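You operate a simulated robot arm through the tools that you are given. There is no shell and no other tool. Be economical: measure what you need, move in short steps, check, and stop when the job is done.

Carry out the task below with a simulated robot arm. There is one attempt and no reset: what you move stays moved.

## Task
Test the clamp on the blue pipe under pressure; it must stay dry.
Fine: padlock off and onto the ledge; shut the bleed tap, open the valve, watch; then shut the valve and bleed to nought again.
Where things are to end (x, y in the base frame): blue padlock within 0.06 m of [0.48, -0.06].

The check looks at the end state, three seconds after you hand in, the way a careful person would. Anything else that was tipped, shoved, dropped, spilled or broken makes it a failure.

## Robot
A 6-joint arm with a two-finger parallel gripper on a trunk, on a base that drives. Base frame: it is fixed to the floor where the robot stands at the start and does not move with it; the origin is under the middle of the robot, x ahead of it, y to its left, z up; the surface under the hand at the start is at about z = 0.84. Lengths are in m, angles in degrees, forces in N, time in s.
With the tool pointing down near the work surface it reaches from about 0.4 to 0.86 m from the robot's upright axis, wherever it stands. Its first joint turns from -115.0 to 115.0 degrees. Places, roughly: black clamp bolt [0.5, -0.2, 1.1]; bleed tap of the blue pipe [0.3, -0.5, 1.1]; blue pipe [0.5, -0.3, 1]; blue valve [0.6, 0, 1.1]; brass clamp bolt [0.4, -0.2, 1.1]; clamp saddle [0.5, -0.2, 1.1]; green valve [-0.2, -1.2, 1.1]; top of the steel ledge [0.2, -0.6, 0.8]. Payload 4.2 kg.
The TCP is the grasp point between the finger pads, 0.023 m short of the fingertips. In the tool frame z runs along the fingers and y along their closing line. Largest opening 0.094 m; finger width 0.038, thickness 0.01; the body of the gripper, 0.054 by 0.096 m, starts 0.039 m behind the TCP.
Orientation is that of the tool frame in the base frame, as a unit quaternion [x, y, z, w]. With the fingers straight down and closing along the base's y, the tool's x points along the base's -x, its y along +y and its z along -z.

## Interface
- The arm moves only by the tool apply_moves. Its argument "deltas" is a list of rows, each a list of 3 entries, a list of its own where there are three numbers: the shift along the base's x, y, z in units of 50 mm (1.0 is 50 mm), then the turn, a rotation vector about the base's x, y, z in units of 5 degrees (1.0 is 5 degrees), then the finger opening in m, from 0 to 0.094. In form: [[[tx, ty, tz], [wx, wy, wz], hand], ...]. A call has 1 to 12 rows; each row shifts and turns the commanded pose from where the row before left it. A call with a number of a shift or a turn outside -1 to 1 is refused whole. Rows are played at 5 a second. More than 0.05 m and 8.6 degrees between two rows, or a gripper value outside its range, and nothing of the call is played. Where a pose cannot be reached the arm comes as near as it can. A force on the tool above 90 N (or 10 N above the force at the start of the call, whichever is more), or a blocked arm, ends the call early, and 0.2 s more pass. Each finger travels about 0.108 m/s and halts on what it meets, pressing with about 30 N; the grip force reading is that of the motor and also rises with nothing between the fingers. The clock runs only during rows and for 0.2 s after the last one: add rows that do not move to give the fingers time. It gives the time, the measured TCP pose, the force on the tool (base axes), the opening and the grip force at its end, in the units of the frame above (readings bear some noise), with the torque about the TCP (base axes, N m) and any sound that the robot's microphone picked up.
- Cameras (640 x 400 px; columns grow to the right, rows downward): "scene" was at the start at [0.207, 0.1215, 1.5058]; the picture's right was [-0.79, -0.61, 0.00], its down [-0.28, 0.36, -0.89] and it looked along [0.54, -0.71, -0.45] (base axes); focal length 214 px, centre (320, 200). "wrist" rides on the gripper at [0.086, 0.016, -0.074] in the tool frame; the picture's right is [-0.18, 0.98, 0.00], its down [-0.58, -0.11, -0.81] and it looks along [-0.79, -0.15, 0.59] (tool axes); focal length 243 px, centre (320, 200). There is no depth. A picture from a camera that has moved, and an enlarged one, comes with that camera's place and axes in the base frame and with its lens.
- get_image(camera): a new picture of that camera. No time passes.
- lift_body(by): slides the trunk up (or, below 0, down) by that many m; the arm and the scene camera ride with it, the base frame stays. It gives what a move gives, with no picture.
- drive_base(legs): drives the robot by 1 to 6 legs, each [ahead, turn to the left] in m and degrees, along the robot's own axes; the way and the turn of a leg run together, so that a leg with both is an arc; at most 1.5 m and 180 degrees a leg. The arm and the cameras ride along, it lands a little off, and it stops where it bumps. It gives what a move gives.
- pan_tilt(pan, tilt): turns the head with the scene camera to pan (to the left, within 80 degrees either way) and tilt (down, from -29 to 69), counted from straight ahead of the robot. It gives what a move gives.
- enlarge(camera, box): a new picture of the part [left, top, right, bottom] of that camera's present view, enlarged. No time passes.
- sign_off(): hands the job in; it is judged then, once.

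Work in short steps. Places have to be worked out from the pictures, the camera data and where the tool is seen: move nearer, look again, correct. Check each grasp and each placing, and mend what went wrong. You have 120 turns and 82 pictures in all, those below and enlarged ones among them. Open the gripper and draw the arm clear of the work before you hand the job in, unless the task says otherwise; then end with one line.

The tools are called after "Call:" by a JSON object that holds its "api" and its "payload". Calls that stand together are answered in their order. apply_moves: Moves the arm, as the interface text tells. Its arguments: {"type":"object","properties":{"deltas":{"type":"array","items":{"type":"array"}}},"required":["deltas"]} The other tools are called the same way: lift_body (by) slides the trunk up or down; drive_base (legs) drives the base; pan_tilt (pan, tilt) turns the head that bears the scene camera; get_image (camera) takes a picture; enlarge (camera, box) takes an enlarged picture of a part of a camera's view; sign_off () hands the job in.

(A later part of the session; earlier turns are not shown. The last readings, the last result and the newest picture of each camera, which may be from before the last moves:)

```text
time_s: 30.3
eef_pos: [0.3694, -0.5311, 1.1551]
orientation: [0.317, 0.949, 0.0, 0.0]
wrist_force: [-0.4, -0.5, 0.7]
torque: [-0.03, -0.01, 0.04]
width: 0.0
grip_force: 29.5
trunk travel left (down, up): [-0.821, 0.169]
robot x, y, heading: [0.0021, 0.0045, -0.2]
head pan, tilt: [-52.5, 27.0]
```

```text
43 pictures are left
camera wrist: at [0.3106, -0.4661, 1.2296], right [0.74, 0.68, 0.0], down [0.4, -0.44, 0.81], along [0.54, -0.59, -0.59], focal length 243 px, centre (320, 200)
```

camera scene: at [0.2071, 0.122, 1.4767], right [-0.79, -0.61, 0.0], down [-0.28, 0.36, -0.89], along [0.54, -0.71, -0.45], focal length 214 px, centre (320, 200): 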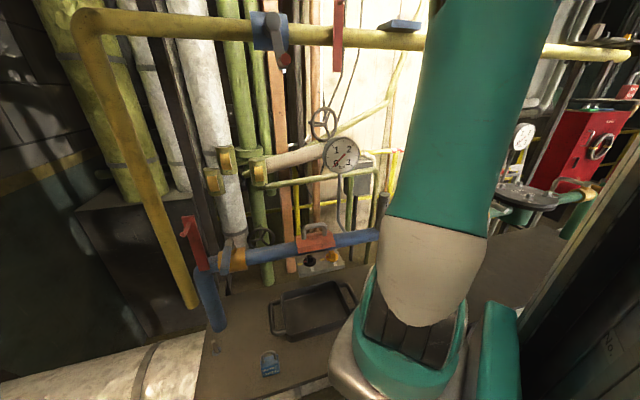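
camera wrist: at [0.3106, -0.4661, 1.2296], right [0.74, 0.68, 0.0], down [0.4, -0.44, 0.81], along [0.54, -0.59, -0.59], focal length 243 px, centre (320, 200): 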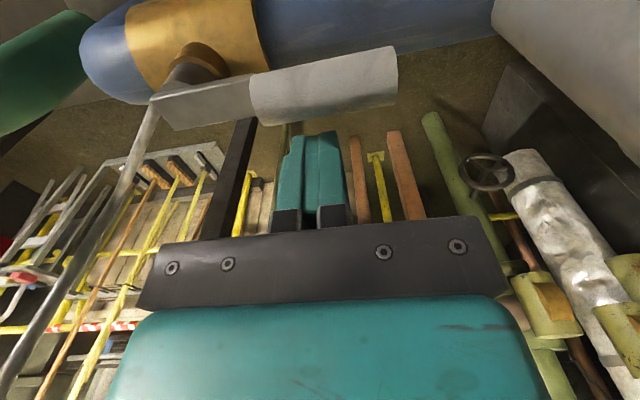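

Well placed, but overlap in height is slim; I lower 10 mm more and sweep the lever toward me along its arc.

Call:
{"api": "apply_moves", "payload": {"deltas": [[[0, 0, -0.2], [0, 0, 0], 0.0], [[-0.04, 0.29, 0], [0, 0, 0], 0.0], [[-0.04, 0.29, 0], [0, 0, 0], 0.0], [[-0.24, 0.17, 0], [0, 0, 0], 0.0], [[-0.24, 0.16, 0], [0, 0, 0], 0.0], [[0, 0, 0], [0, 0, 0], 0.0]]}}

Call:
{"api": "get_image", "payload": {"camera": "wrist"}}

```text
time_s: 31.7
eef_pos: [0.3441, -0.4843, 1.145]
orientation: [0.316, 0.949, 0.001, -0.001]
wrist_force: [-0.2, -0.3, -0.6]
torque: [-0.01, 0.02, 0.01]
width: 0.0001
grip_force: 29.8
trunk travel left (down, up): [-0.821, 0.169]
robot x, y, heading: [0.0008, 0.0049, -0.2]
head pan, tilt: [-52.5, 27.0]
```

```text
42 pictures are left
camera wrist: at [0.2839, -0.4193, 1.2202], right [0.74, 0.68, 0.0], down [0.4, -0.44, 0.81], along [0.54, -0.59, -0.59], focal length 243 px, centre (320, 200)
```

wrist: 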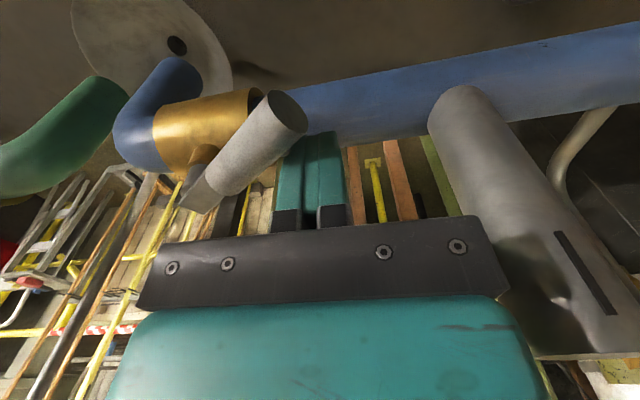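

The lever turned smoothly to about halfway. I continue the arc until it points straight out from the pipe.

Call:
{"api": "apply_moves", "payload": {"deltas": [[[-0.41, -0.02, 0], [0, 0, 0], 0.0], [[-0.41, -0.01, 0], [0, 0, 0], 0.0], [[-0.29, -0.13, 0], [0, 0, 0], 0.0], [[-0.29, -0.14, 0], [0, 0, 0], 0.0], [[-0.1, -0.13, 0], [0, 0, 0], 0.0], [[0, 0, 0], [0, 0, 0], 0.0]]}}

Call:
{"api": "get_image", "payload": {"camera": "wrist"}}

```text
time_s: 33.1
eef_pos: [0.2755, -0.4998, 1.1459]
orientation: [0.308, 0.951, 0.007, 0.002]
wrist_force: [55.1, 56.5, 13.4]
torque: [-0.09, -0.12, 1.17]
width: 0.0001
grip_force: 29.8
trunk travel left (down, up): [-0.821, 0.169]
robot x, y, heading: [0.0027, -0.0013, 0.4]
head pan, tilt: [-52.5, 27.0]
```

```text
41 pictures are left
camera wrist: at [0.2143, -0.4365, 1.2211], right [0.73, 0.69, 0.01], down [0.4, -0.44, 0.8], along [0.56, -0.58, -0.59], focal length 243 px, centre (320, 200)
```

wrist: 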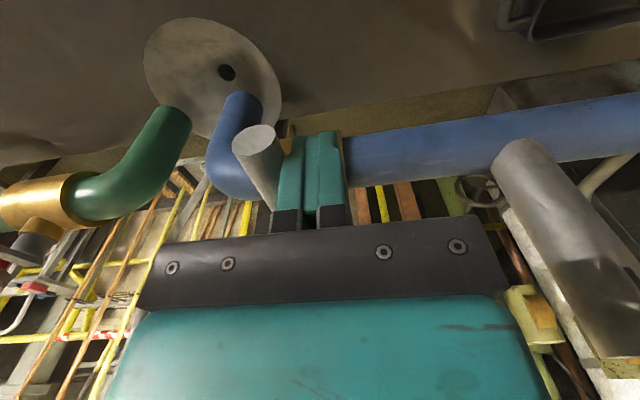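

A firm stop at 90° — the tap is shut. I back off, rise, and take a look from the spot that sees the tap and gauge.

Call:
{"api": "apply_moves", "payload": {"deltas": [[[0.24, 0.32, 0], [0, 0, 0], 0.0], [[0, 0, 0.8], [0, 0, 0], 0.0], [[-0.1, 0.1, 0.8], [0, 0, 0], 0.0], [[-0.2, 0.2, 0.8], [0, 0, 0], 0.0]]}}

Call:
{"api": "get_image", "payload": {"camera": "wrist"}}

```text
time_s: 34.1
eef_pos: [0.2663, -0.4769, 1.2652]
orientation: [0.316, 0.949, 0.0, -0.001]
wrist_force: [0.1, -0.5, 0.2]
torque: [-0.03, 0.02, 0.01]
width: 0.0001
grip_force: 29.8
trunk travel left (down, up): [-0.821, 0.169]
robot x, y, heading: [-0.0004, 0.0008, 0.0]
head pan, tilt: [-52.5, 27.0]
```

```text
40 pictures are left
camera wrist: at [0.206, -0.4114, 1.3411], right [0.74, 0.68, 0.0], down [0.4, -0.44, 0.81], along [0.54, -0.59, -0.59], focal length 243 px, centre (320, 200)
```

wrist: 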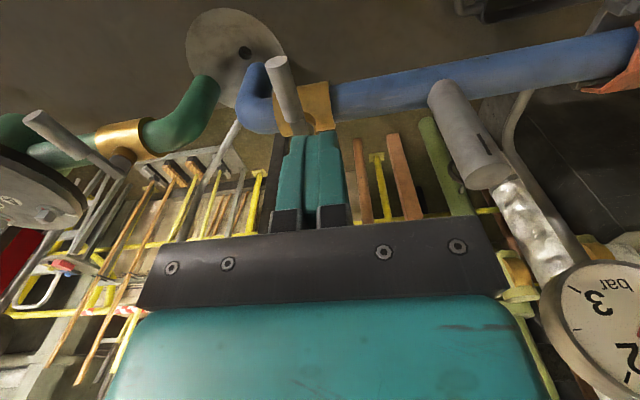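

Bleed tap shut. Now to the blue valve: I travel back along the panel above the lever, with fingers half open to straddle it.

Call:
{"api": "apply_moves", "payload": {"deltas": [[[0.525, 0.748, 0.1], [0, 0, 0], 0.0], [[0.525, 0.748, 0.1], [0, 0, 0], 0.0], [[0.525, 0.748, 0.1], [0, 0, 0], 0.0], [[0.525, 0.748, 0.1], [0, 0, 0], 0.0], [[0.525, 0.748, 0.1], [0, 0, 0], 0.0], [[0.525, 0.748, 0.1], [0, 0, 0], 0.0], [[0.525, 0.748, 0], [0, 0, 0], 0.0], [[0.525, 0.748, 0], [0, 0, 0], 0.02], [[0.525, 0.748, 0], [0, 0, 0], 0.045], [[0.525, 0.748, 0], [0, 0, 0], 0.045], [[0.525, 0.748, 0], [0, 0, 0], 0.045], [[0.525, 0.748, 0], [0, 0, 0], 0.045]]}}

Call:
{"api": "get_image", "payload": {"camera": "wrist"}}

```text
time_s: 36.7
eef_pos: [0.5821, -0.0258, 1.2977]
orientation: [0.317, 0.948, 0.0, 0.0]
wrist_force: [-0.2, 0.1, 0.5]
torque: [0.0, -0.05, -0.01]
width: 0.0449
grip_force: 0.1
trunk travel left (down, up): [-0.821, 0.169]
robot x, y, heading: [-0.0019, -0.0006, -0.2]
head pan, tilt: [-52.5, 27.0]
```

```text
39 pictures are left
camera wrist: at [0.522, 0.0389, 1.3726], right [0.74, 0.68, 0.0], down [0.4, -0.44, 0.81], along [0.54, -0.59, -0.59], focal length 243 px, centre (320, 200)
```

wrist: 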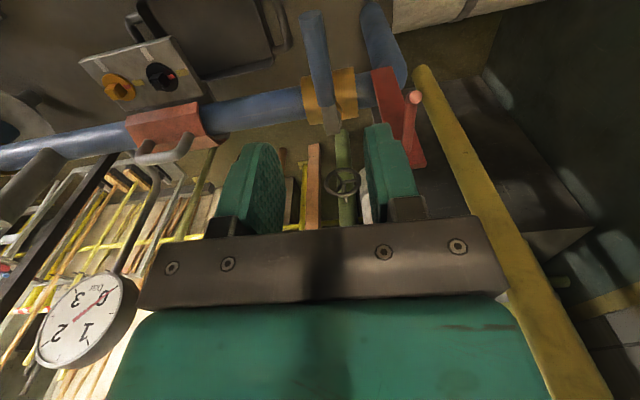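

Lever lies at u≈0.323, between the fingers' line. I shift 5 mm and descend to straddle it.

Call:
{"api": "apply_moves", "payload": {"deltas": [[[-0.06, -0.08, -0.5], [0, 0, 0], 0.045], [[0, 0, -0.5], [0, 0, 0], 0.045], [[0, 0, -0.5], [0, 0, 0], 0.045], [[0, 0, -0.5], [0, 0, 0], 0.045], [[0, 0, -0.5], [0, 0, 0], 0.045], [[0, 0, -0.5], [0, 0, 0], 0.045]]}}

Call:
{"api": "get_image", "payload": {"camera": "wrist"}}

```text
time_s: 38.1
eef_pos: [0.5779, -0.0309, 1.147]
orientation: [0.317, 0.948, 0.0, 0.001]
wrist_force: [0.8, -0.1, 0.0]
torque: [-0.01, -0.01, -0.01]
width: 0.0453
grip_force: 0.0
trunk travel left (down, up): [-0.821, 0.169]
robot x, y, heading: [-0.0014, 0.0008, -0.0]
head pan, tilt: [-52.5, 27.0]
```

```text
38 pictures are left
camera wrist: at [0.5183, 0.0333, 1.2215], right [0.74, 0.68, 0.0], down [0.4, -0.44, 0.81], along [0.54, -0.59, -0.59], focal length 243 px, centre (320, 200)
```

wrist: 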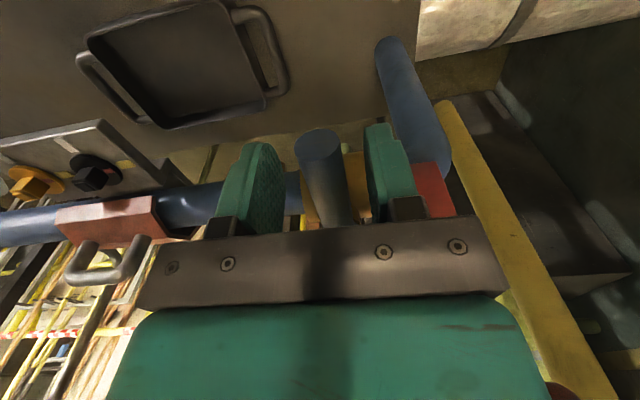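

Lever is between the fingers. I narrow them loosely and swing it the first 45° toward the clamp side, turning the hand along.

Call:
{"api": "apply_moves", "payload": {"deltas": [[[0, 0, 0], [0, 0, 0], 0.028], [[-0.097, -0.143, 0], [0, 0, 1], 0.028], [[-0.085, -0.151, 0], [0, 0, 1], 0.028], [[-0.071, -0.157, 0], [0, 0, 1], 0.028], [[-0.057, -0.163, 0], [0, 0, 1], 0.028], [[-0.043, -0.167, 0], [0, 0, 1], 0.028], [[-0.028, -0.17, 0], [0, 0, 1], 0.028], [[-0.013, -0.172, 0], [0, 0, 1], 0.028], [[0.002, -0.173, 0], [0, 0, 1], 0.028], [[0.017, -0.172, 0], [0, 0, 1], 0.028]]}}

Call:
{"api": "get_image", "payload": {"camera": "scene"}}

Call:
{"api": "get_image", "payload": {"camera": "wrist"}}

```text
time_s: 40.3
eef_pos: [0.5587, -0.1035, 1.1461]
orientation: [-0.072, 0.997, 0.0, 0.0]
wrist_force: [-0.4, -0.5, 0.8]
torque: [-0.01, 0.0, 0.02]
width: 0.0282
grip_force: 0.1
trunk travel left (down, up): [-0.821, 0.169]
robot x, y, heading: [-0.0003, 0.0011, -0.0]
head pan, tilt: [-52.5, 27.0]
```

```text
37 pictures are left
camera scene: at [0.2069, 0.1218, 1.4768], right [-0.79, -0.61, 0.0], down [-0.28, 0.36, -0.89], along [0.54, -0.71, -0.45], focal length 214 px, centre (320, 200)
```

scene: 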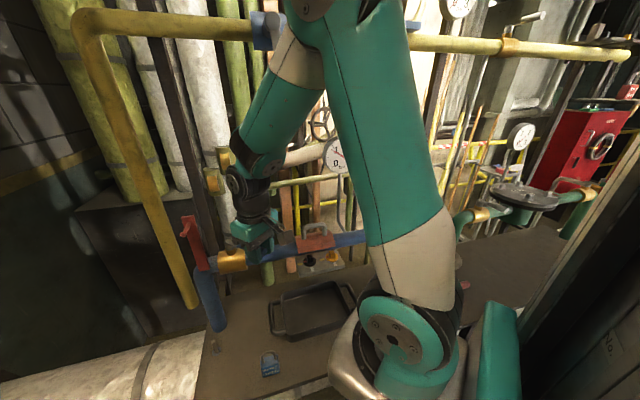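

```text
36 pictures are left
camera wrist: at [0.4698, -0.1007, 1.2216], right [0.04, 1.0, 0.0], down [0.59, -0.02, 0.81], along [0.81, -0.03, -0.59], focal length 243 px, centre (320, 200)
```

wrist: 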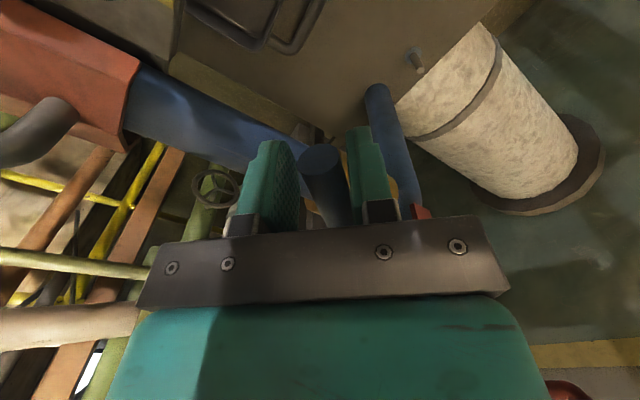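

Half-way, little force. I check the clamp and gauge before going further.

Call:
{"api": "enlarge", "payload": {"camera": "scene", "box": [260, 130, 380, 330]}}

```text
2.00 times, centred on (320, 230) of scene
camera zoom: at [0.2069, 0.1218, 1.4768], right [-0.79, -0.61, 0.0], down [-0.28, 0.36, -0.89], along [0.54, -0.71, -0.45], focal length 429 px, centre (320, 140)
```

zoom: 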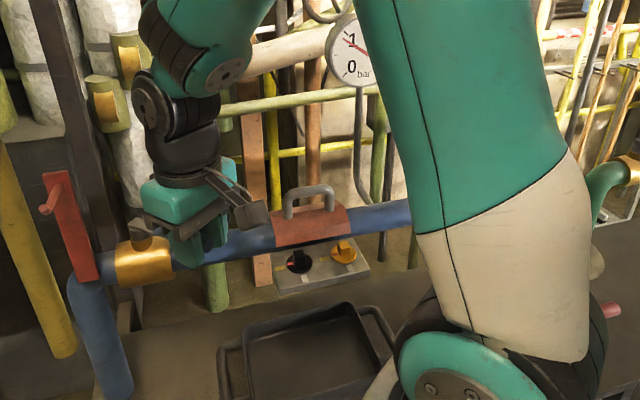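

The gauge has risen to about 1 bar and no drip is seen. I complete the opening.

Call:
{"api": "apply_moves", "payload": {"deltas": [[[0.032, -0.17, 0], [0, 0, 1], 0.028], [[0.046, -0.167, 0], [0, 0, 1], 0.028], [[0.061, -0.162, 0], [0, 0, 1], 0.028], [[0.075, -0.156, 0], [0, 0, 1], 0.028], [[0.088, -0.149, 0], [0, 0, 1], 0.028], [[0.101, -0.14, 0], [0, 0, 1], 0.028], [[0.112, -0.131, 0], [0, 0, 1], 0.028], [[0.123, -0.121, 0], [0, 0, 1], 0.028], [[0.134, -0.11, 0], [0, 0, 1], 0.028], [[0.08, -0.06, 0], [0, 0, 0], 0.028]]}}

Call:
{"api": "get_image", "payload": {"camera": "wrist"}}

Call:
{"api": "enlarge", "payload": {"camera": "scene", "box": [180, 130, 380, 330]}}

```text
time_s: 42.5
eef_pos: [0.5993, -0.1698, 1.148]
orientation: [-0.45, 0.893, 0.002, -0.002]
wrist_force: [-18.3, 17.7, -0.2]
torque: [0.11, -0.03, 0.39]
width: 0.039
grip_force: 12.4
trunk travel left (down, up): [-0.821, 0.169]
robot x, y, heading: [0.0024, -0.0012, 0.2]
head pan, tilt: [-52.5, 27.0]
```

```text
34 pictures are left
camera wrist: at [0.534, -0.2293, 1.2217], right [-0.68, 0.73, 0.0], down [0.44, 0.4, 0.8], along [0.59, 0.55, -0.59], focal length 243 px, centre (320, 200)
```

wrist: 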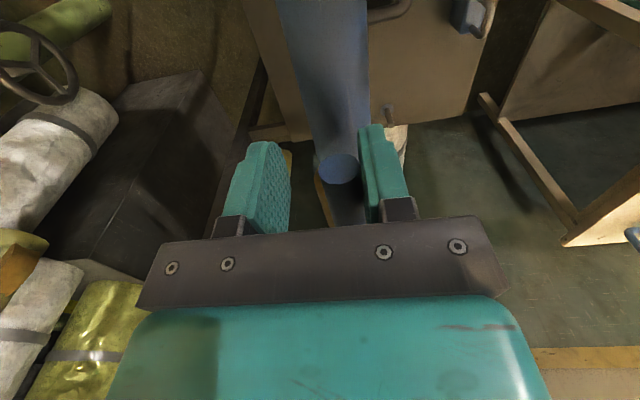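

```text
2.00 times, centred on (280, 230) of scene
camera zoom: at [0.2056, 0.1231, 1.4768], right [-0.79, -0.61, 0.0], down [-0.28, 0.36, -0.89], along [0.54, -0.71, -0.45], focal length 429 px, centre (400, 140)
```

zoom: 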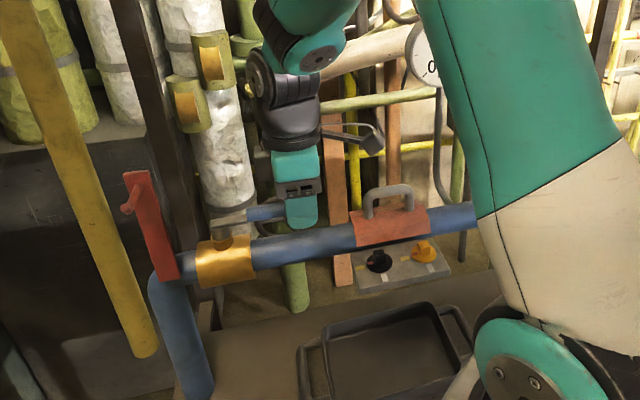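

Valve is against its open stop, lever along the pipe. I open, rise, and wait a few seconds, then check the gauge, clamp and tray.

Call:
{"api": "apply_moves", "payload": {"deltas": [[[-0.1, 0.08, 0], [0, 0, 0], 0.05], [[0, 0, 0.8], [0, 0, 0], 0.05], [[0, 0, 0.8], [0, 0, 0], 0.05], [[-0.6, 0.5, 0.8], [0, 0, -1], 0.05], [[-0.6, 0.5, 0.3], [0, 0, -1], 0.05], [[0, 0, 0], [0, 0, -1], 0.05], [[0, 0, 0], [0, 0, -1], 0.05], [[0, 0, 0], [0, 0, -1], 0.05], [[0, 0, 0], [0, 0, -1], 0.05], [[0, 0, 0], [0, 0, -1], 0.05], [[0, 0, 0], [0, 0, -1], 0.05], [[0, 0, 0], [0, 0, -1], 0.05]]}}

Call:
{"api": "get_image", "payload": {"camera": "wrist"}}

Call:
{"api": "get_image", "payload": {"camera": "scene"}}

```text
refused: row 4 steps farther than a row can; nothing moved
```

```text
32 pictures are left
camera wrist: at [0.534, -0.2293, 1.2217], right [-0.68, 0.73, 0.0], down [0.44, 0.4, 0.8], along [0.59, 0.55, -0.59], focal length 243 px, centre (320, 200)
```

wrist: 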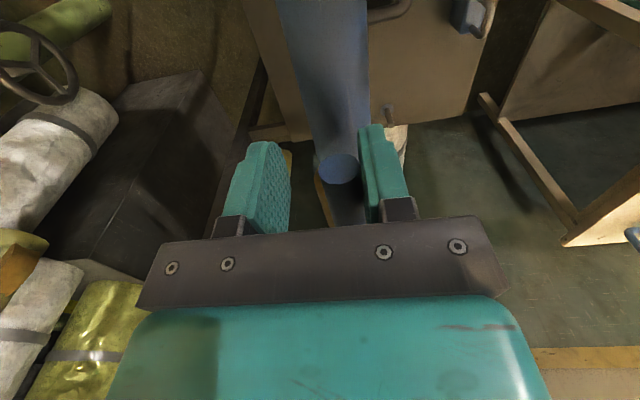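

```text
31 pictures are left
camera scene: at [0.2056, 0.1231, 1.4768], right [-0.79, -0.61, 0.0], down [-0.28, 0.36, -0.89], along [0.54, -0.71, -0.45], focal length 214 px, centre (320, 200)
```

scene: 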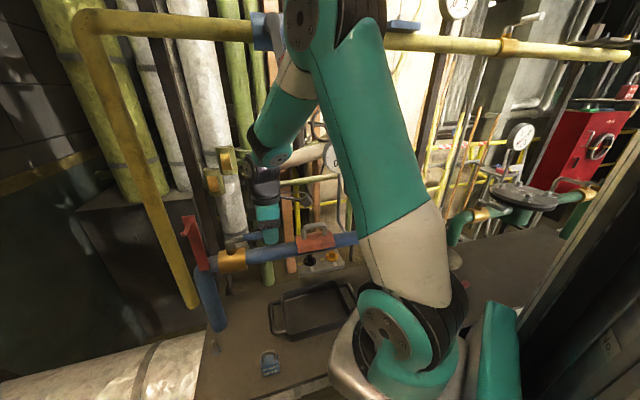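

The row was slightly too long again; same idea with shorter rows, moving back to a natural viewing pose over the clamp.

Call:
{"api": "apply_moves", "payload": {"deltas": [[[-0.1, 0.08, 0], [0, 0, 0], 0.05], [[0, 0, 0.9], [0, 0, 0], 0.05], [[0, 0, 0.9], [0, 0, 0], 0.05], [[0, 0, 0.9], [0, 0, -1], 0.05], [[-0.6, -0.1, 0.3], [0, 0, -1], 0.05], [[-0.6, -0.1, 0], [0, 0, -1], 0.05], [[-0.6, -0.1, 0], [0, 0, -1], 0.05], [[-0.6, -0.1, 0], [0, 0, -1], 0.05], [[-0.6, -0.1, 0], [0, 0, -1], 0.05], [[0, 0, 0], [0, 0, -1], 0.05], [[0, 0, 0], [0, 0, -1], 0.05], [[0, 0, 0], [0, 0, -1], 0.05]]}}

Call:
{"api": "apply_moves", "payload": {"deltas": [[[0, 0, 0], [0, 0, -1], 0.05], [[0, 0, 0], [0, 0, -1], 0.05], [[0, 0, 0], [0, 0, -1], 0.0], [[0, 0, 0], [0, 0, -1], 0.0], [[0, 0, 0], [0, 0, -1], 0.0], [[0, 0, 0], [0, 0, -1], 0.0], [[0, 0, 0], [0, 0, -1], 0.0], [[0, 0, 0], [0, 0, -1], 0.0], [[0, 0, 0], [0, 0, -1], 0.0]]}}

Call:
{"api": "get_image", "payload": {"camera": "wrist"}}

Call:
{"api": "get_image", "payload": {"camera": "scene"}}

```text
time_s: 45.1
eef_pos: [0.4462, -0.1937, 1.2964]
orientation: [-0.071, 0.997, 0.0, -0.001]
wrist_force: [-0.4, 0.3, 0.3]
torque: [-0.01, 0.0, -0.02]
width: 0.0499
grip_force: 0.0
trunk travel left (down, up): [-0.821, 0.169]
robot x, y, heading: [-0.0014, -0.0023, 0.2]
head pan, tilt: [-52.5, 27.0]
```

```text
time_s: 47.1
eef_pos: [0.4473, -0.1928, 1.2962]
orientation: [0.316, 0.949, 0.0, 0.0]
wrist_force: [-0.1, 1.1, 0.2]
torque: [0.02, 0.0, -0.04]
width: 0.0
grip_force: 29.6
trunk travel left (down, up): [-0.821, 0.169]
robot x, y, heading: [-0.0003, 0.0002, 0.1]
head pan, tilt: [-52.5, 27.0]
```

```text
30 pictures are left
camera wrist: at [0.3862, -0.128, 1.3716], right [0.74, 0.68, 0.0], down [0.4, -0.44, 0.81], along [0.54, -0.59, -0.59], focal length 243 px, centre (320, 200)
```

wrist: 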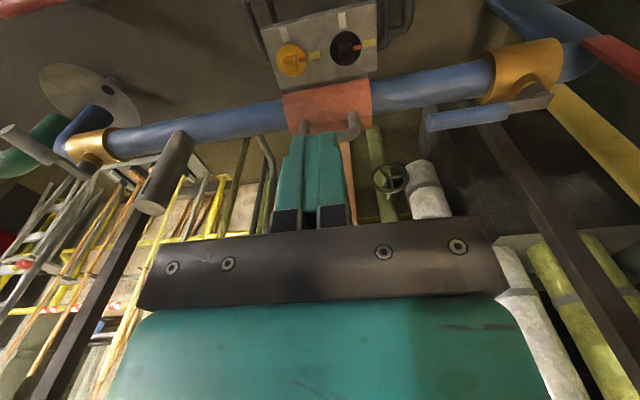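

```text
29 pictures are left
camera scene: at [0.2069, 0.1217, 1.4768], right [-0.79, -0.61, 0.0], down [-0.28, 0.36, -0.89], along [0.54, -0.71, -0.45], focal length 214 px, centre (320, 200)
```

scene: 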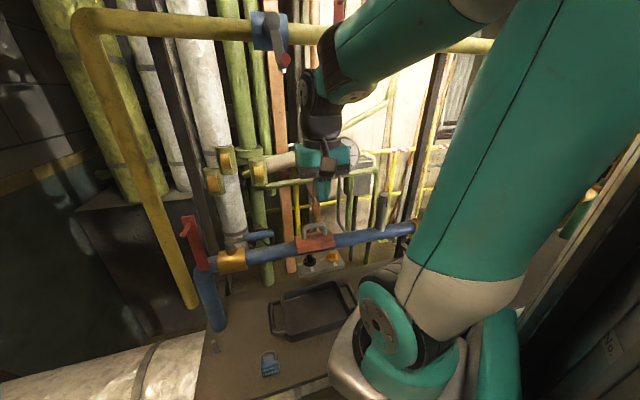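

Now I enlarge the clamp and bolts from the wrist, and the tray and clamp from the scene, to look for wetness.

Call:
{"api": "enlarge", "payload": {"camera": "wrist", "box": [220, 0, 440, 140]}}

Call:
{"api": "enlarge", "payload": {"camera": "scene", "box": [250, 215, 380, 345]}}

```text
2.86 times, centred on (330, 70) of wrist
camera zoom: at [0.3862, -0.128, 1.3716], right [0.74, 0.68, 0.0], down [0.4, -0.44, 0.81], along [0.54, -0.59, -0.59], focal length 693 px, centre (291, 571)
```

zoom: 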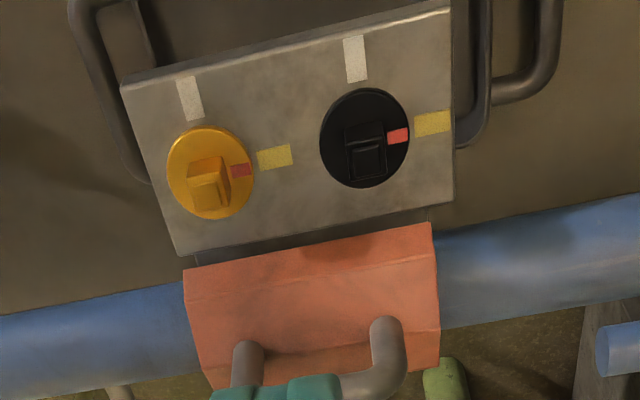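

```text
3.08 times, centred on (315, 280) of scene
camera zoom: at [0.2069, 0.1217, 1.4768], right [-0.79, -0.61, 0.0], down [-0.28, 0.36, -0.89], along [0.54, -0.71, -0.45], focal length 660 px, centre (335, -46)
```

zoom: 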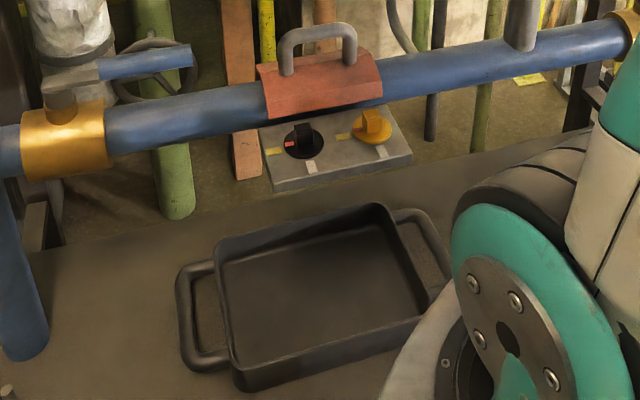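

Nothing wet so far: saddle, plate and tray look dry. I shift toward the valve, where the wrist camera sees both gauge and clamp, and let time pass.

Call:
{"api": "apply_moves", "payload": {"deltas": [[[0.54, 0.67, 0], [0, 0, 0], 0.0], [[0.54, 0.67, 0], [0, 0, 0], 0.0], [[0.54, 0.67, 0], [0, 0, 0], 0.0], [[0.54, 0.67, 0], [0, 0, 0], 0.0], [[0.54, 0.67, 0], [0, 0, 0], 0.0], [[0, 0, 0], [0, 0, 0], 0.0], [[0, 0, 0], [0, 0, 0], 0.0], [[0, 0, 0], [0, 0, 0], 0.0], [[0, 0, 0], [0, 0, 0], 0.0], [[0, 0, 0], [0, 0, 0], 0.0], [[0, 0, 0], [0, 0, 0], 0.0], [[0, 0, 0], [0, 0, 0], 0.0]]}}

Call:
{"api": "get_image", "payload": {"camera": "wrist"}}

Call:
{"api": "enlarge", "payload": {"camera": "scene", "box": [250, 215, 380, 345]}}

```text
time_s: 49.7
eef_pos: [0.5824, -0.0246, 1.2946]
orientation: [0.316, 0.949, 0.0, 0.001]
wrist_force: [0.0, 0.5, 0.3]
torque: [0.01, 0.0, 0.03]
width: 0.0
grip_force: 30.2
trunk travel left (down, up): [-0.821, 0.169]
robot x, y, heading: [0.004, -0.0006, -0.0]
head pan, tilt: [-52.5, 27.0]
```

```text
26 pictures are left
camera wrist: at [0.5225, 0.0403, 1.3704], right [0.74, 0.68, 0.0], down [0.4, -0.44, 0.81], along [0.54, -0.59, -0.59], focal length 243 px, centre (320, 200)
```

wrist: 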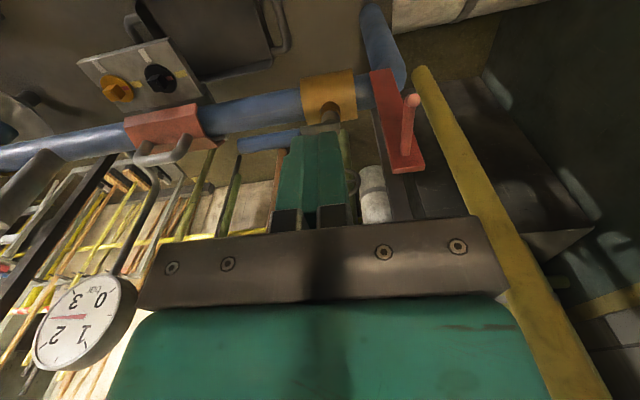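

```text
3.08 times, centred on (315, 280) of scene
camera zoom: at [0.207, 0.1218, 1.4768], right [-0.79, -0.61, 0.0], down [-0.28, 0.36, -0.89], along [0.54, -0.71, -0.45], focal length 660 px, centre (335, -46)
```

zoom: 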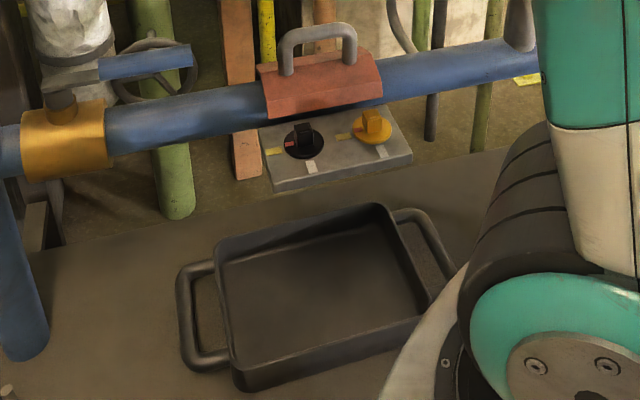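

Still dry. I enlarge the gauge and clamp in the wrist view.

Call:
{"api": "enlarge", "payload": {"camera": "wrist", "box": [20, 10, 240, 380]}}

```text
1.08 times, centred on (130, 195) of wrist (not enlarged: the box is as wide or as high as the picture)
camera zoom: at [0.5225, 0.0403, 1.3704], right [0.74, 0.68, 0.0], down [0.4, -0.44, 0.81], along [0.54, -0.59, -0.59], focal length 262 px, centre (525, 205)
```

zoom: 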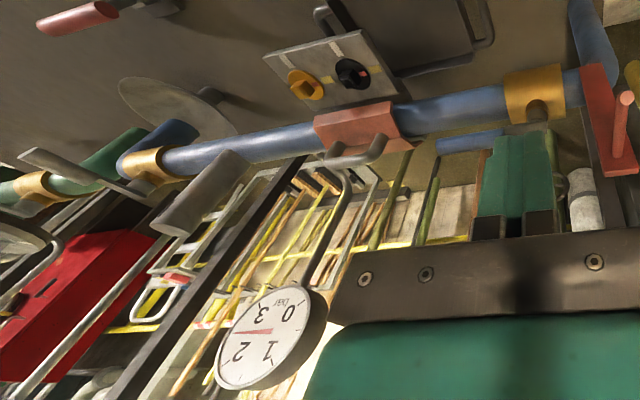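

Gauge stands near 2.4 bar. I wait a few more seconds under pressure and compare once more.

Call:
{"api": "apply_moves", "payload": {"deltas": [[[0, 0, 0], [0, 0, 0], 0.0], [[0, 0, 0], [0, 0, 0], 0.0], [[0, 0, 0], [0, 0, 0], 0.0], [[0, 0, 0], [0, 0, 0], 0.0], [[0, 0, 0], [0, 0, 0], 0.0], [[0, 0, 0], [0, 0, 0], 0.0], [[0, 0, 0], [0, 0, 0], 0.0], [[0, 0, 0], [0, 0, 0], 0.0], [[0, 0, 0], [0, 0, 0], 0.0], [[0, 0, 0], [0, 0, 0], 0.0], [[0, 0, 0], [0, 0, 0], 0.0], [[0, 0, 0], [0, 0, 0], 0.0]]}}

Call:
{"api": "apply_moves", "payload": {"deltas": [[[0, 0, 0], [0, 0, 0], 0.0], [[0, 0, 0], [0, 0, 0], 0.0], [[0, 0, 0], [0, 0, 0], 0.0], [[0, 0, 0], [0, 0, 0], 0.0], [[0, 0, 0], [0, 0, 0], 0.0], [[0, 0, 0], [0, 0, 0], 0.0], [[0, 0, 0], [0, 0, 0], 0.0], [[0, 0, 0], [0, 0, 0], 0.0], [[0, 0, 0], [0, 0, 0], 0.0], [[0, 0, 0], [0, 0, 0], 0.0], [[0, 0, 0], [0, 0, 0], 0.0], [[0, 0, 0], [0, 0, 0], 0.0]]}}

Call:
{"api": "enlarge", "payload": {"camera": "wrist", "box": [20, 240, 180, 380]}}

Call:
{"api": "enlarge", "payload": {"camera": "scene", "box": [270, 220, 370, 340]}}

```text
time_s: 52.3
eef_pos: [0.5815, -0.0237, 1.2957]
orientation: [0.317, 0.949, 0.0, 0.0]
wrist_force: [0.7, 0.5, 0.5]
torque: [-0.01, 0.0, -0.01]
width: 0.0001
grip_force: 29.5
trunk travel left (down, up): [-0.821, 0.169]
robot x, y, heading: [0.0015, 0.0013, -0.0]
head pan, tilt: [-52.5, 27.0]
```

```text
time_s: 54.9
eef_pos: [0.5835, -0.0246, 1.2965]
orientation: [0.316, 0.949, -0.001, 0.0]
wrist_force: [0.0, 0.0, -0.1]
torque: [-0.03, 0.0, -0.02]
width: 0.0
grip_force: 30.6
trunk travel left (down, up): [-0.821, 0.169]
robot x, y, heading: [-0.0005, 0.0008, -0.1]
head pan, tilt: [-52.5, 27.0]
```

```text
2.86 times, centred on (100, 310) of wrist
camera zoom: at [0.5225, 0.0403, 1.3704], right [0.74, 0.68, 0.0], down [0.4, -0.44, 0.81], along [0.54, -0.59, -0.59], focal length 693 px, centre (949, -114)
```

zoom: 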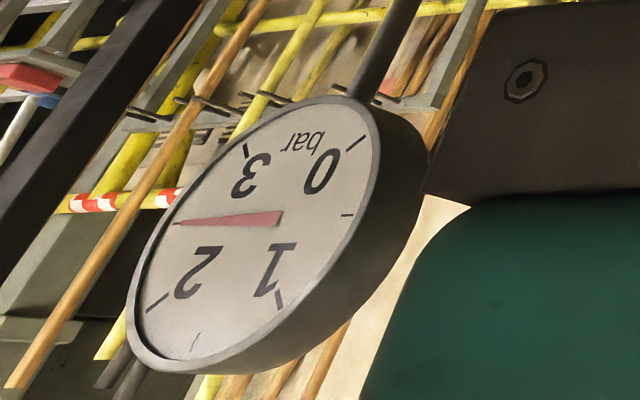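

```text
3.33 times, centred on (320, 280) of scene
camera zoom: at [0.207, 0.1218, 1.4768], right [-0.79, -0.61, 0.0], down [-0.28, 0.36, -0.89], along [0.54, -0.71, -0.45], focal length 715 px, centre (320, -67)
```

zoom: 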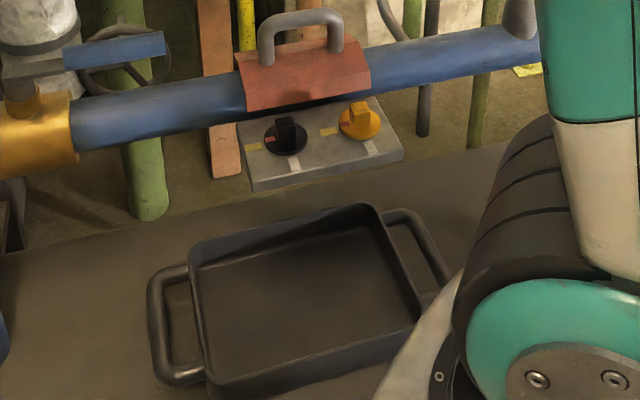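

Steady at about 2.5 bar. One tight enlargement of the saddle, its seams and underside from the scene camera.

Call:
{"api": "enlarge", "payload": {"camera": "scene", "box": [285, 220, 355, 280]}}

Call:
{"api": "enlarge", "payload": {"camera": "wrist", "box": [60, 30, 230, 180]}}

```text
6.67 times, centred on (320, 250) of scene
camera zoom: at [0.207, 0.1218, 1.4768], right [-0.79, -0.61, 0.0], down [-0.28, 0.36, -0.89], along [0.54, -0.71, -0.45], focal length 1430 px, centre (320, -133)
```

zoom: 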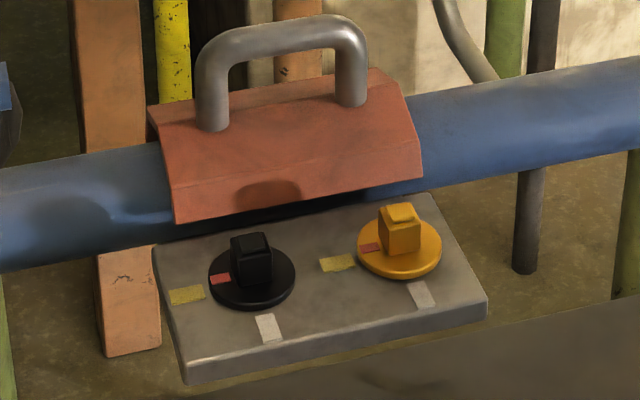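

```text
2.67 times, centred on (145, 105) of wrist
camera zoom: at [0.5225, 0.0403, 1.3704], right [0.74, 0.68, 0.0], down [0.4, -0.44, 0.81], along [0.54, -0.59, -0.59], focal length 647 px, centre (787, 453)
```

zoom: 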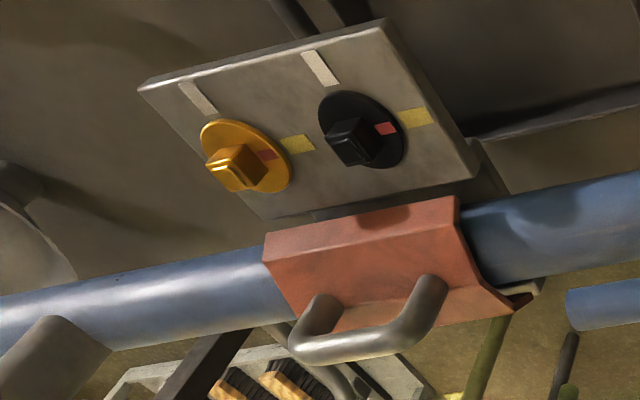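

There is a dark patch at the saddle's lower front edge that might be a shadow or wetness. I move the hand up and aside and look again to tell.

Call:
{"api": "apply_moves", "payload": {"deltas": [[[0, 0.6, 0.6], [0, 0, 0], 0.0], [[0, 0.6, 0.6], [0, 0, 0], 0.0], [[0, 0.6, 0.6], [0, 0, 0], 0.0], [[0, 0.6, 0], [0, 0, 0], 0.0], [[0, 0.6, 0], [0, 0, 0], 0.0], [[0, 0, 0], [0, 0, 0], 0.0]]}}

Call:
{"api": "enlarge", "payload": {"camera": "scene", "box": [285, 220, 355, 280]}}

```text
time_s: 56.3
eef_pos: [0.5808, 0.1251, 1.3877]
orientation: [0.315, 0.949, -0.001, 0.0]
wrist_force: [0.4, -0.5, -0.4]
torque: [-0.04, -0.03, -0.01]
width: 0.0
grip_force: 29.2
trunk travel left (down, up): [-0.821, 0.169]
robot x, y, heading: [0.0002, 0.0009, 0.1]
head pan, tilt: [-52.5, 27.0]
```

```text
6.67 times, centred on (320, 250) of scene
camera zoom: at [0.2069, 0.1218, 1.4768], right [-0.79, -0.61, 0.0], down [-0.28, 0.36, -0.89], along [0.54, -0.71, -0.45], focal length 1430 px, centre (320, -133)
```

zoom: 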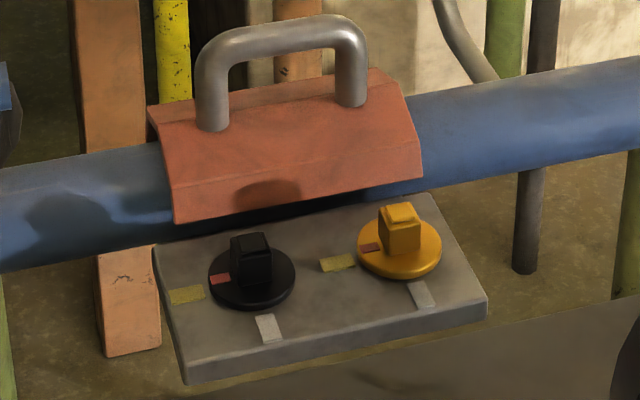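

The patch kept its place while the plate below is dry. I wait more and look again to see whether it grows.

Call:
{"api": "apply_moves", "payload": {"deltas": [[[0, 0, 0], [0, 0, 0], 0.0], [[0, 0, 0], [0, 0, 0], 0.0], [[0, 0, 0], [0, 0, 0], 0.0], [[0, 0, 0], [0, 0, 0], 0.0], [[0, 0, 0], [0, 0, 0], 0.0], [[0, 0, 0], [0, 0, 0], 0.0], [[0, 0, 0], [0, 0, 0], 0.0], [[0, 0, 0], [0, 0, 0], 0.0], [[0, 0, 0], [0, 0, 0], 0.0], [[0, 0, 0], [0, 0, 0], 0.0], [[0, 0, 0], [0, 0, 0], 0.0], [[0, 0, 0], [0, 0, 0], 0.0]]}}

Call:
{"api": "pan_tilt", "payload": {"pan": -60, "tilt": 35}}

Call:
{"api": "get_image", "payload": {"camera": "scene"}}

```text
time_s: 58.9
eef_pos: [0.5803, 0.125, 1.388]
orientation: [0.316, 0.949, 0.0, 0.0]
wrist_force: [-0.1, -0.5, 0.5]
torque: [-0.03, 0.01, -0.02]
width: 0.0
grip_force: 29.8
trunk travel left (down, up): [-0.821, 0.169]
robot x, y, heading: [0.0019, -0.0014, -0.1]
head pan, tilt: [-52.5, 27.0]
```

```text
time_s: 59.6
eef_pos: [0.5806, 0.1269, 1.3873]
orientation: [0.316, 0.949, -0.001, 0.0]
wrist_force: [0.0, -0.5, -0.7]
torque: [0.04, -0.03, 0.01]
width: 0.0
grip_force: 30.1
trunk travel left (down, up): [-0.821, 0.169]
robot x, y, heading: [-0.0027, -0.0, 0.0]
head pan, tilt: [-60.0, 35.0]
```

```text
18 pictures are left
camera scene: at [0.1952, 0.1181, 1.4642], right [-0.87, -0.5, 0.0], down [-0.29, 0.5, -0.82], along [0.41, -0.71, -0.57], focal length 214 px, centre (320, 200)
```

scene: 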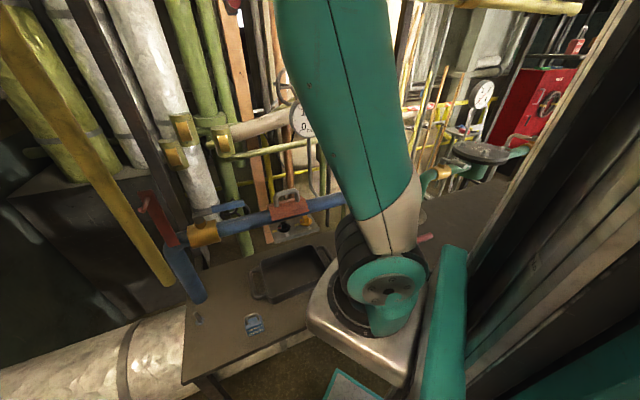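

One enlargement from this new head angle.

Call:
{"api": "enlarge", "payload": {"camera": "scene", "box": [250, 180, 340, 250]}}

```text
5.71 times, centred on (295, 215) of scene
camera zoom: at [0.1952, 0.1181, 1.4642], right [-0.87, -0.5, 0.0], down [-0.29, 0.5, -0.82], along [0.41, -0.71, -0.57], focal length 1226 px, centre (463, 114)
```

zoom: 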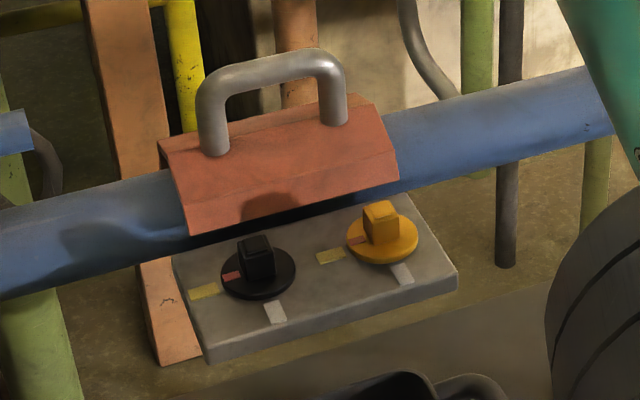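

The dark patch changed with the head's turn, so it is the head's shadow; the clamp is dry at 2.5 bar. Now I close the valve: poker to above and behind the lever.

Call:
{"api": "apply_moves", "payload": {"deltas": [[[0.171, -0.852, 0], [0, 0, 0], 0.0], [[0.171, -0.852, 0], [0, 0, 0], 0.0], [[0.171, -0.852, 0], [0, 0, 0], 0.0], [[0.171, -0.852, 0], [0, 0, 0], 0.0], [[0.171, -0.852, 0], [0, 0, 0], 0.0], [[0.171, -0.852, 0], [0, 0, 0], 0.0], [[0.171, -0.852, 0], [0, 0, 0], 0.0], [[0, 0, -0.9], [0, 0, 0], 0.0], [[0, 0, -0.9], [0, 0, 0], 0.0], [[0, 0, 0], [0, 0, 0], 0.0]]}}

Call:
{"api": "get_image", "payload": {"camera": "wrist"}}

```text
time_s: 61.8
eef_pos: [0.6411, -0.1731, 1.2963]
orientation: [0.316, 0.949, 0.0, 0.0]
wrist_force: [-0.2, -0.3, 0.1]
torque: [0.02, 0.01, 0.0]
width: 0.0
grip_force: 29.9
trunk travel left (down, up): [-0.821, 0.169]
robot x, y, heading: [0.0016, -0.0001, -0.2]
head pan, tilt: [-60.0, 35.0]
```

```text
16 pictures are left
camera wrist: at [0.5803, -0.108, 1.3703], right [0.74, 0.68, 0.0], down [0.4, -0.44, 0.81], along [0.54, -0.59, -0.59], focal length 243 px, centre (320, 200)
```

wrist: 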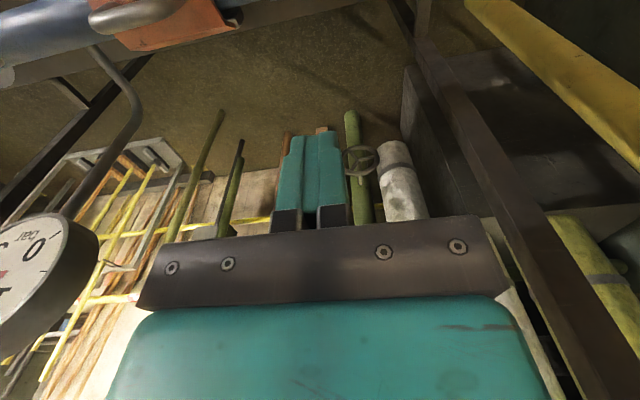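

Clear behind the lever. I descend 0.15 m.

Call:
{"api": "apply_moves", "payload": {"deltas": [[[0, 0, -0.6], [0, 0, 0], 0.0], [[0, 0, -0.6], [0, 0, 0], 0.0], [[0, 0, -0.6], [0, 0, 0], 0.0], [[0, 0, -0.6], [0, 0, 0], 0.0], [[0, 0, -0.6], [0, 0, 0], 0.0], [[0, 0, 0], [0, 0, 0], 0.0]]}}

Call:
{"api": "get_image", "payload": {"camera": "wrist"}}

```text
time_s: 63.2
eef_pos: [0.6394, -0.1715, 1.1469]
orientation: [0.316, 0.949, 0.0, -0.001]
wrist_force: [0.0, 0.4, 0.3]
torque: [-0.01, -0.04, 0.0]
width: 0.0
grip_force: 30.4
trunk travel left (down, up): [-0.821, 0.169]
robot x, y, heading: [-0.005, 0.0014, -0.0]
head pan, tilt: [-60.0, 35.0]
```

```text
15 pictures are left
camera wrist: at [0.5795, -0.1075, 1.2206], right [0.74, 0.68, 0.0], down [0.4, -0.44, 0.81], along [0.54, -0.59, -0.59], focal length 243 px, centre (320, 200)
```

wrist: 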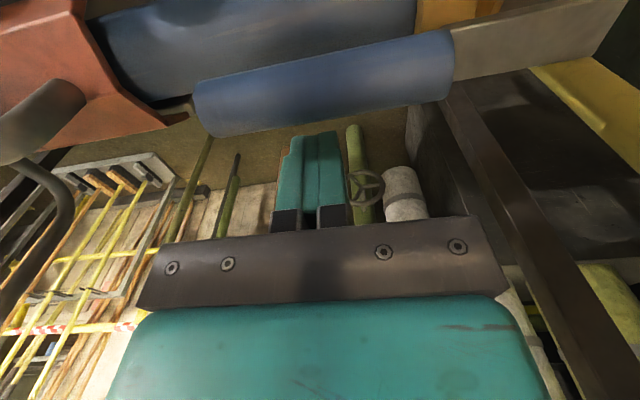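

Poker sits behind the grip. I sweep the lever back out to the closed position along its arc.

Call:
{"api": "apply_moves", "payload": {"deltas": [[[-0.3, 0.15, 0], [0, 0, 0], 0.0], [[-0.3, 0.15, 0], [0, 0, 0], 0.0], [[-0.252, 0.264, 0], [0, 0, 0], 0.0], [[-0.252, 0.264, 0], [0, 0, 0], 0.0], [[-0.106, 0.392, 0], [0, 0, 0], 0.0], [[-0.106, 0.392, 0], [0, 0, 0], 0.0], [[0.066, 0.338, 0], [0, 0, 0], 0.0], [[0.066, 0.338, 0], [0, 0, 0], 0.0], [[0.08, 0.14, 0], [0, 0, 0], 0.0], [[0, 0, 0], [0, 0, 0], 0.0]]}}

Call:
{"api": "get_image", "payload": {"camera": "wrist"}}

```text
time_s: 65.4
eef_pos: [0.5821, -0.0565, 1.1457]
orientation: [0.319, 0.948, -0.004, -0.002]
wrist_force: [-26.5, -44.0, 5.8]
torque: [0.1, 0.07, 0.58]
width: 0.0001
grip_force: 30.1
trunk travel left (down, up): [-0.821, 0.169]
robot x, y, heading: [-0.0002, -0.0022, -0.4]
head pan, tilt: [-60.0, 35.0]
```

```text
14 pictures are left
camera wrist: at [0.5237, 0.0087, 1.2215], right [0.74, 0.67, -0.01], down [0.4, -0.43, 0.81], along [0.54, -0.6, -0.59], focal length 243 px, centre (320, 200)
```

wrist: 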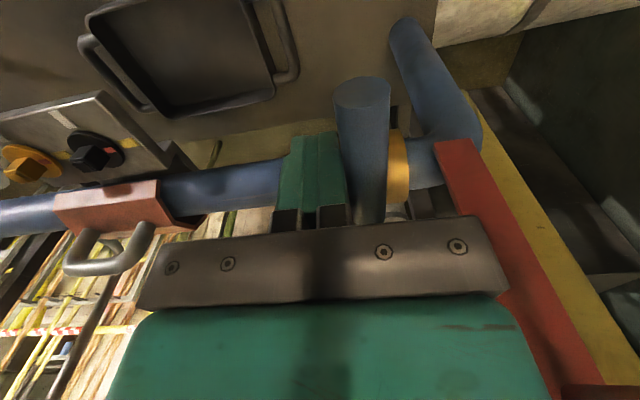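

Closed against its stop (51 N). I back off, rise and travel to the tap's far side.

Call:
{"api": "apply_moves", "payload": {"deltas": [[[-0.24, -0.32, 0], [0, 0, 0], 0.0], [[0, 0, 0.8], [0, 0, 0], 0.0], [[0, 0, 0.8], [0, 0, 0], 0.0], [[0, 0, 0.8], [0, 0, 0], 0.0], [[0, 0, 0.7], [0, 0, 0], 0.0]]}}

Call:
{"api": "apply_moves", "payload": {"deltas": [[[-0.55, -0.79, 0], [0, 0, 0], 0.0], [[-0.55, -0.79, 0], [0, 0, 0], 0.0], [[-0.55, -0.79, 0], [0, 0, 0], 0.0], [[-0.55, -0.79, 0], [0, 0, 0], 0.0], [[-0.55, -0.79, 0], [0, 0, 0], 0.0], [[-0.55, -0.79, 0], [0, 0, 0], 0.0], [[-0.55, -0.79, 0], [0, 0, 0], 0.0], [[-0.55, -0.79, 0], [0, 0, 0], 0.0], [[-0.55, -0.79, 0], [0, 0, 0], 0.0], [[-0.55, -0.79, 0], [0, 0, 0], 0.0], [[-0.55, -0.79, 0], [0, 0, 0], 0.0], [[-0.55, -0.79, 0], [0, 0, 0], 0.0]]}}

Call:
{"api": "get_image", "payload": {"camera": "wrist"}}

```text
time_s: 66.6
eef_pos: [0.5768, -0.0678, 1.301]
orientation: [0.315, 0.949, -0.001, -0.001]
wrist_force: [0.6, 0.2, -0.3]
torque: [0.01, 0.01, 0.0]
width: 0.0
grip_force: 30.1
trunk travel left (down, up): [-0.821, 0.169]
robot x, y, heading: [-0.0005, 0.0028, -0.3]
head pan, tilt: [-60.0, 35.0]
```

```text
time_s: 69.2
eef_pos: [0.2417, -0.5422, 1.2999]
orientation: [0.317, 0.948, -0.001, 0.0]
wrist_force: [0.2, -0.2, 0.0]
torque: [-0.06, 0.01, -0.01]
width: 0.0
grip_force: 29.9
trunk travel left (down, up): [-0.821, 0.169]
robot x, y, heading: [0.0025, -0.0013, 0.3]
head pan, tilt: [-60.0, 35.0]
```

```text
13 pictures are left
camera wrist: at [0.1808, -0.4779, 1.3752], right [0.74, 0.68, 0.0], down [0.4, -0.44, 0.81], along [0.54, -0.59, -0.59], focal length 243 px, centre (320, 200)
```

wrist: 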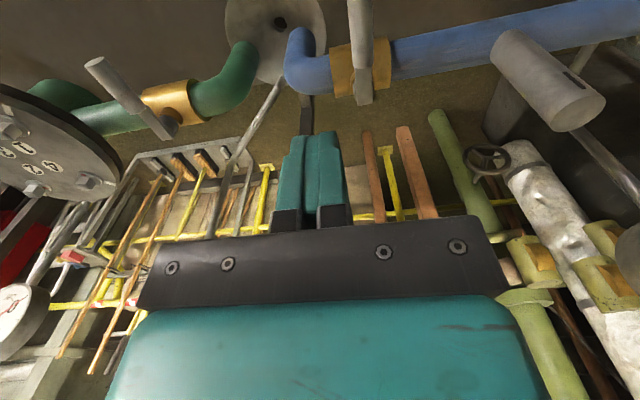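

Lever lies 1 cm to the right of the poker as planned. I descend to z≈1.145.

Call:
{"api": "apply_moves", "payload": {"deltas": [[[0, 0, -0.7], [0, 0, 0], 0.0], [[0, 0, -0.7], [0, 0, 0], 0.0], [[0, 0, -0.7], [0, 0, 0], 0.0], [[0, 0, -0.7], [0, 0, 0], 0.0], [[0, 0, -0.3], [0, 0, 0], 0.0], [[0, 0, 0], [0, 0, 0], 0.0]]}}

Call:
{"api": "get_image", "payload": {"camera": "wrist"}}

```text
time_s: 70.6
eef_pos: [0.2427, -0.5429, 1.1439]
orientation: [0.317, 0.948, 0.0, 0.001]
wrist_force: [0.1, 0.2, -0.7]
torque: [0.01, 0.03, -0.01]
width: 0.0001
grip_force: 30.2
trunk travel left (down, up): [-0.821, 0.169]
robot x, y, heading: [0.0004, -0.0026, 0.0]
head pan, tilt: [-60.0, 35.0]
```

```text
12 pictures are left
camera wrist: at [0.1823, -0.4781, 1.2194], right [0.74, 0.68, 0.0], down [0.4, -0.44, 0.81], along [0.54, -0.59, -0.59], focal length 243 px, centre (320, 200)
```

wrist: 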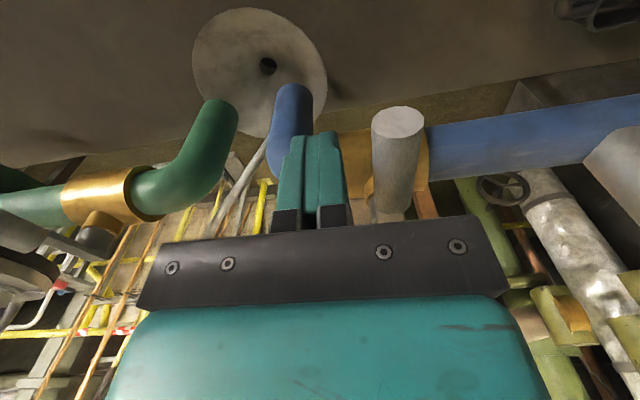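

Now I sweep the tap lever back along the pipe to open.

Call:
{"api": "apply_moves", "payload": {"deltas": [[[0.11, 0.255, 0], [0, 0, 0], 0.0], [[0.11, 0.255, 0], [0, 0, 0], 0.0], [[0.165, 0.2, 0], [0, 0, 0], 0.0], [[0.165, 0.2, 0], [0, 0, 0], 0.0], [[0.28, 0.12, 0], [0, 0, 0], 0.0], [[0.28, 0.12, 0], [0, 0, 0], 0.0], [[0.265, -0.02, 0], [0, 0, 0], 0.0], [[0.265, -0.02, 0], [0, 0, 0], 0.0], [[0.14, -0.08, 0], [0, 0, 0], 0.0], [[0, 0, 0], [0, 0, 0], 0.0]]}}

Call:
{"api": "get_image", "payload": {"camera": "wrist"}}

```text
time_s: 72.8
eef_pos: [0.3216, -0.4867, 1.1483]
orientation: [0.324, 0.946, 0.004, -0.008]
wrist_force: [-74.4, 33.7, 10.8]
torque: [0.01, -0.08, -0.09]
width: 0.0001
grip_force: 29.4
trunk travel left (down, up): [-0.821, 0.169]
robot x, y, heading: [0.003, -0.0014, 0.1]
head pan, tilt: [-60.0, 35.0]
```

```text
11 pictures are left
camera wrist: at [0.2631, -0.4215, 1.2231], right [0.75, 0.66, 0.0], down [0.4, -0.45, 0.8], along [0.53, -0.6, -0.6], focal length 243 px, centre (320, 200)
```

wrist: 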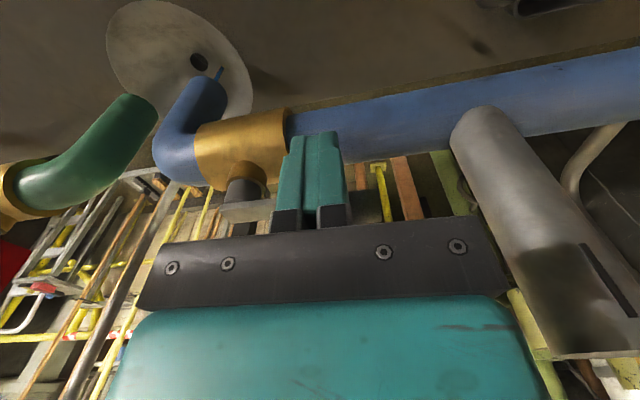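

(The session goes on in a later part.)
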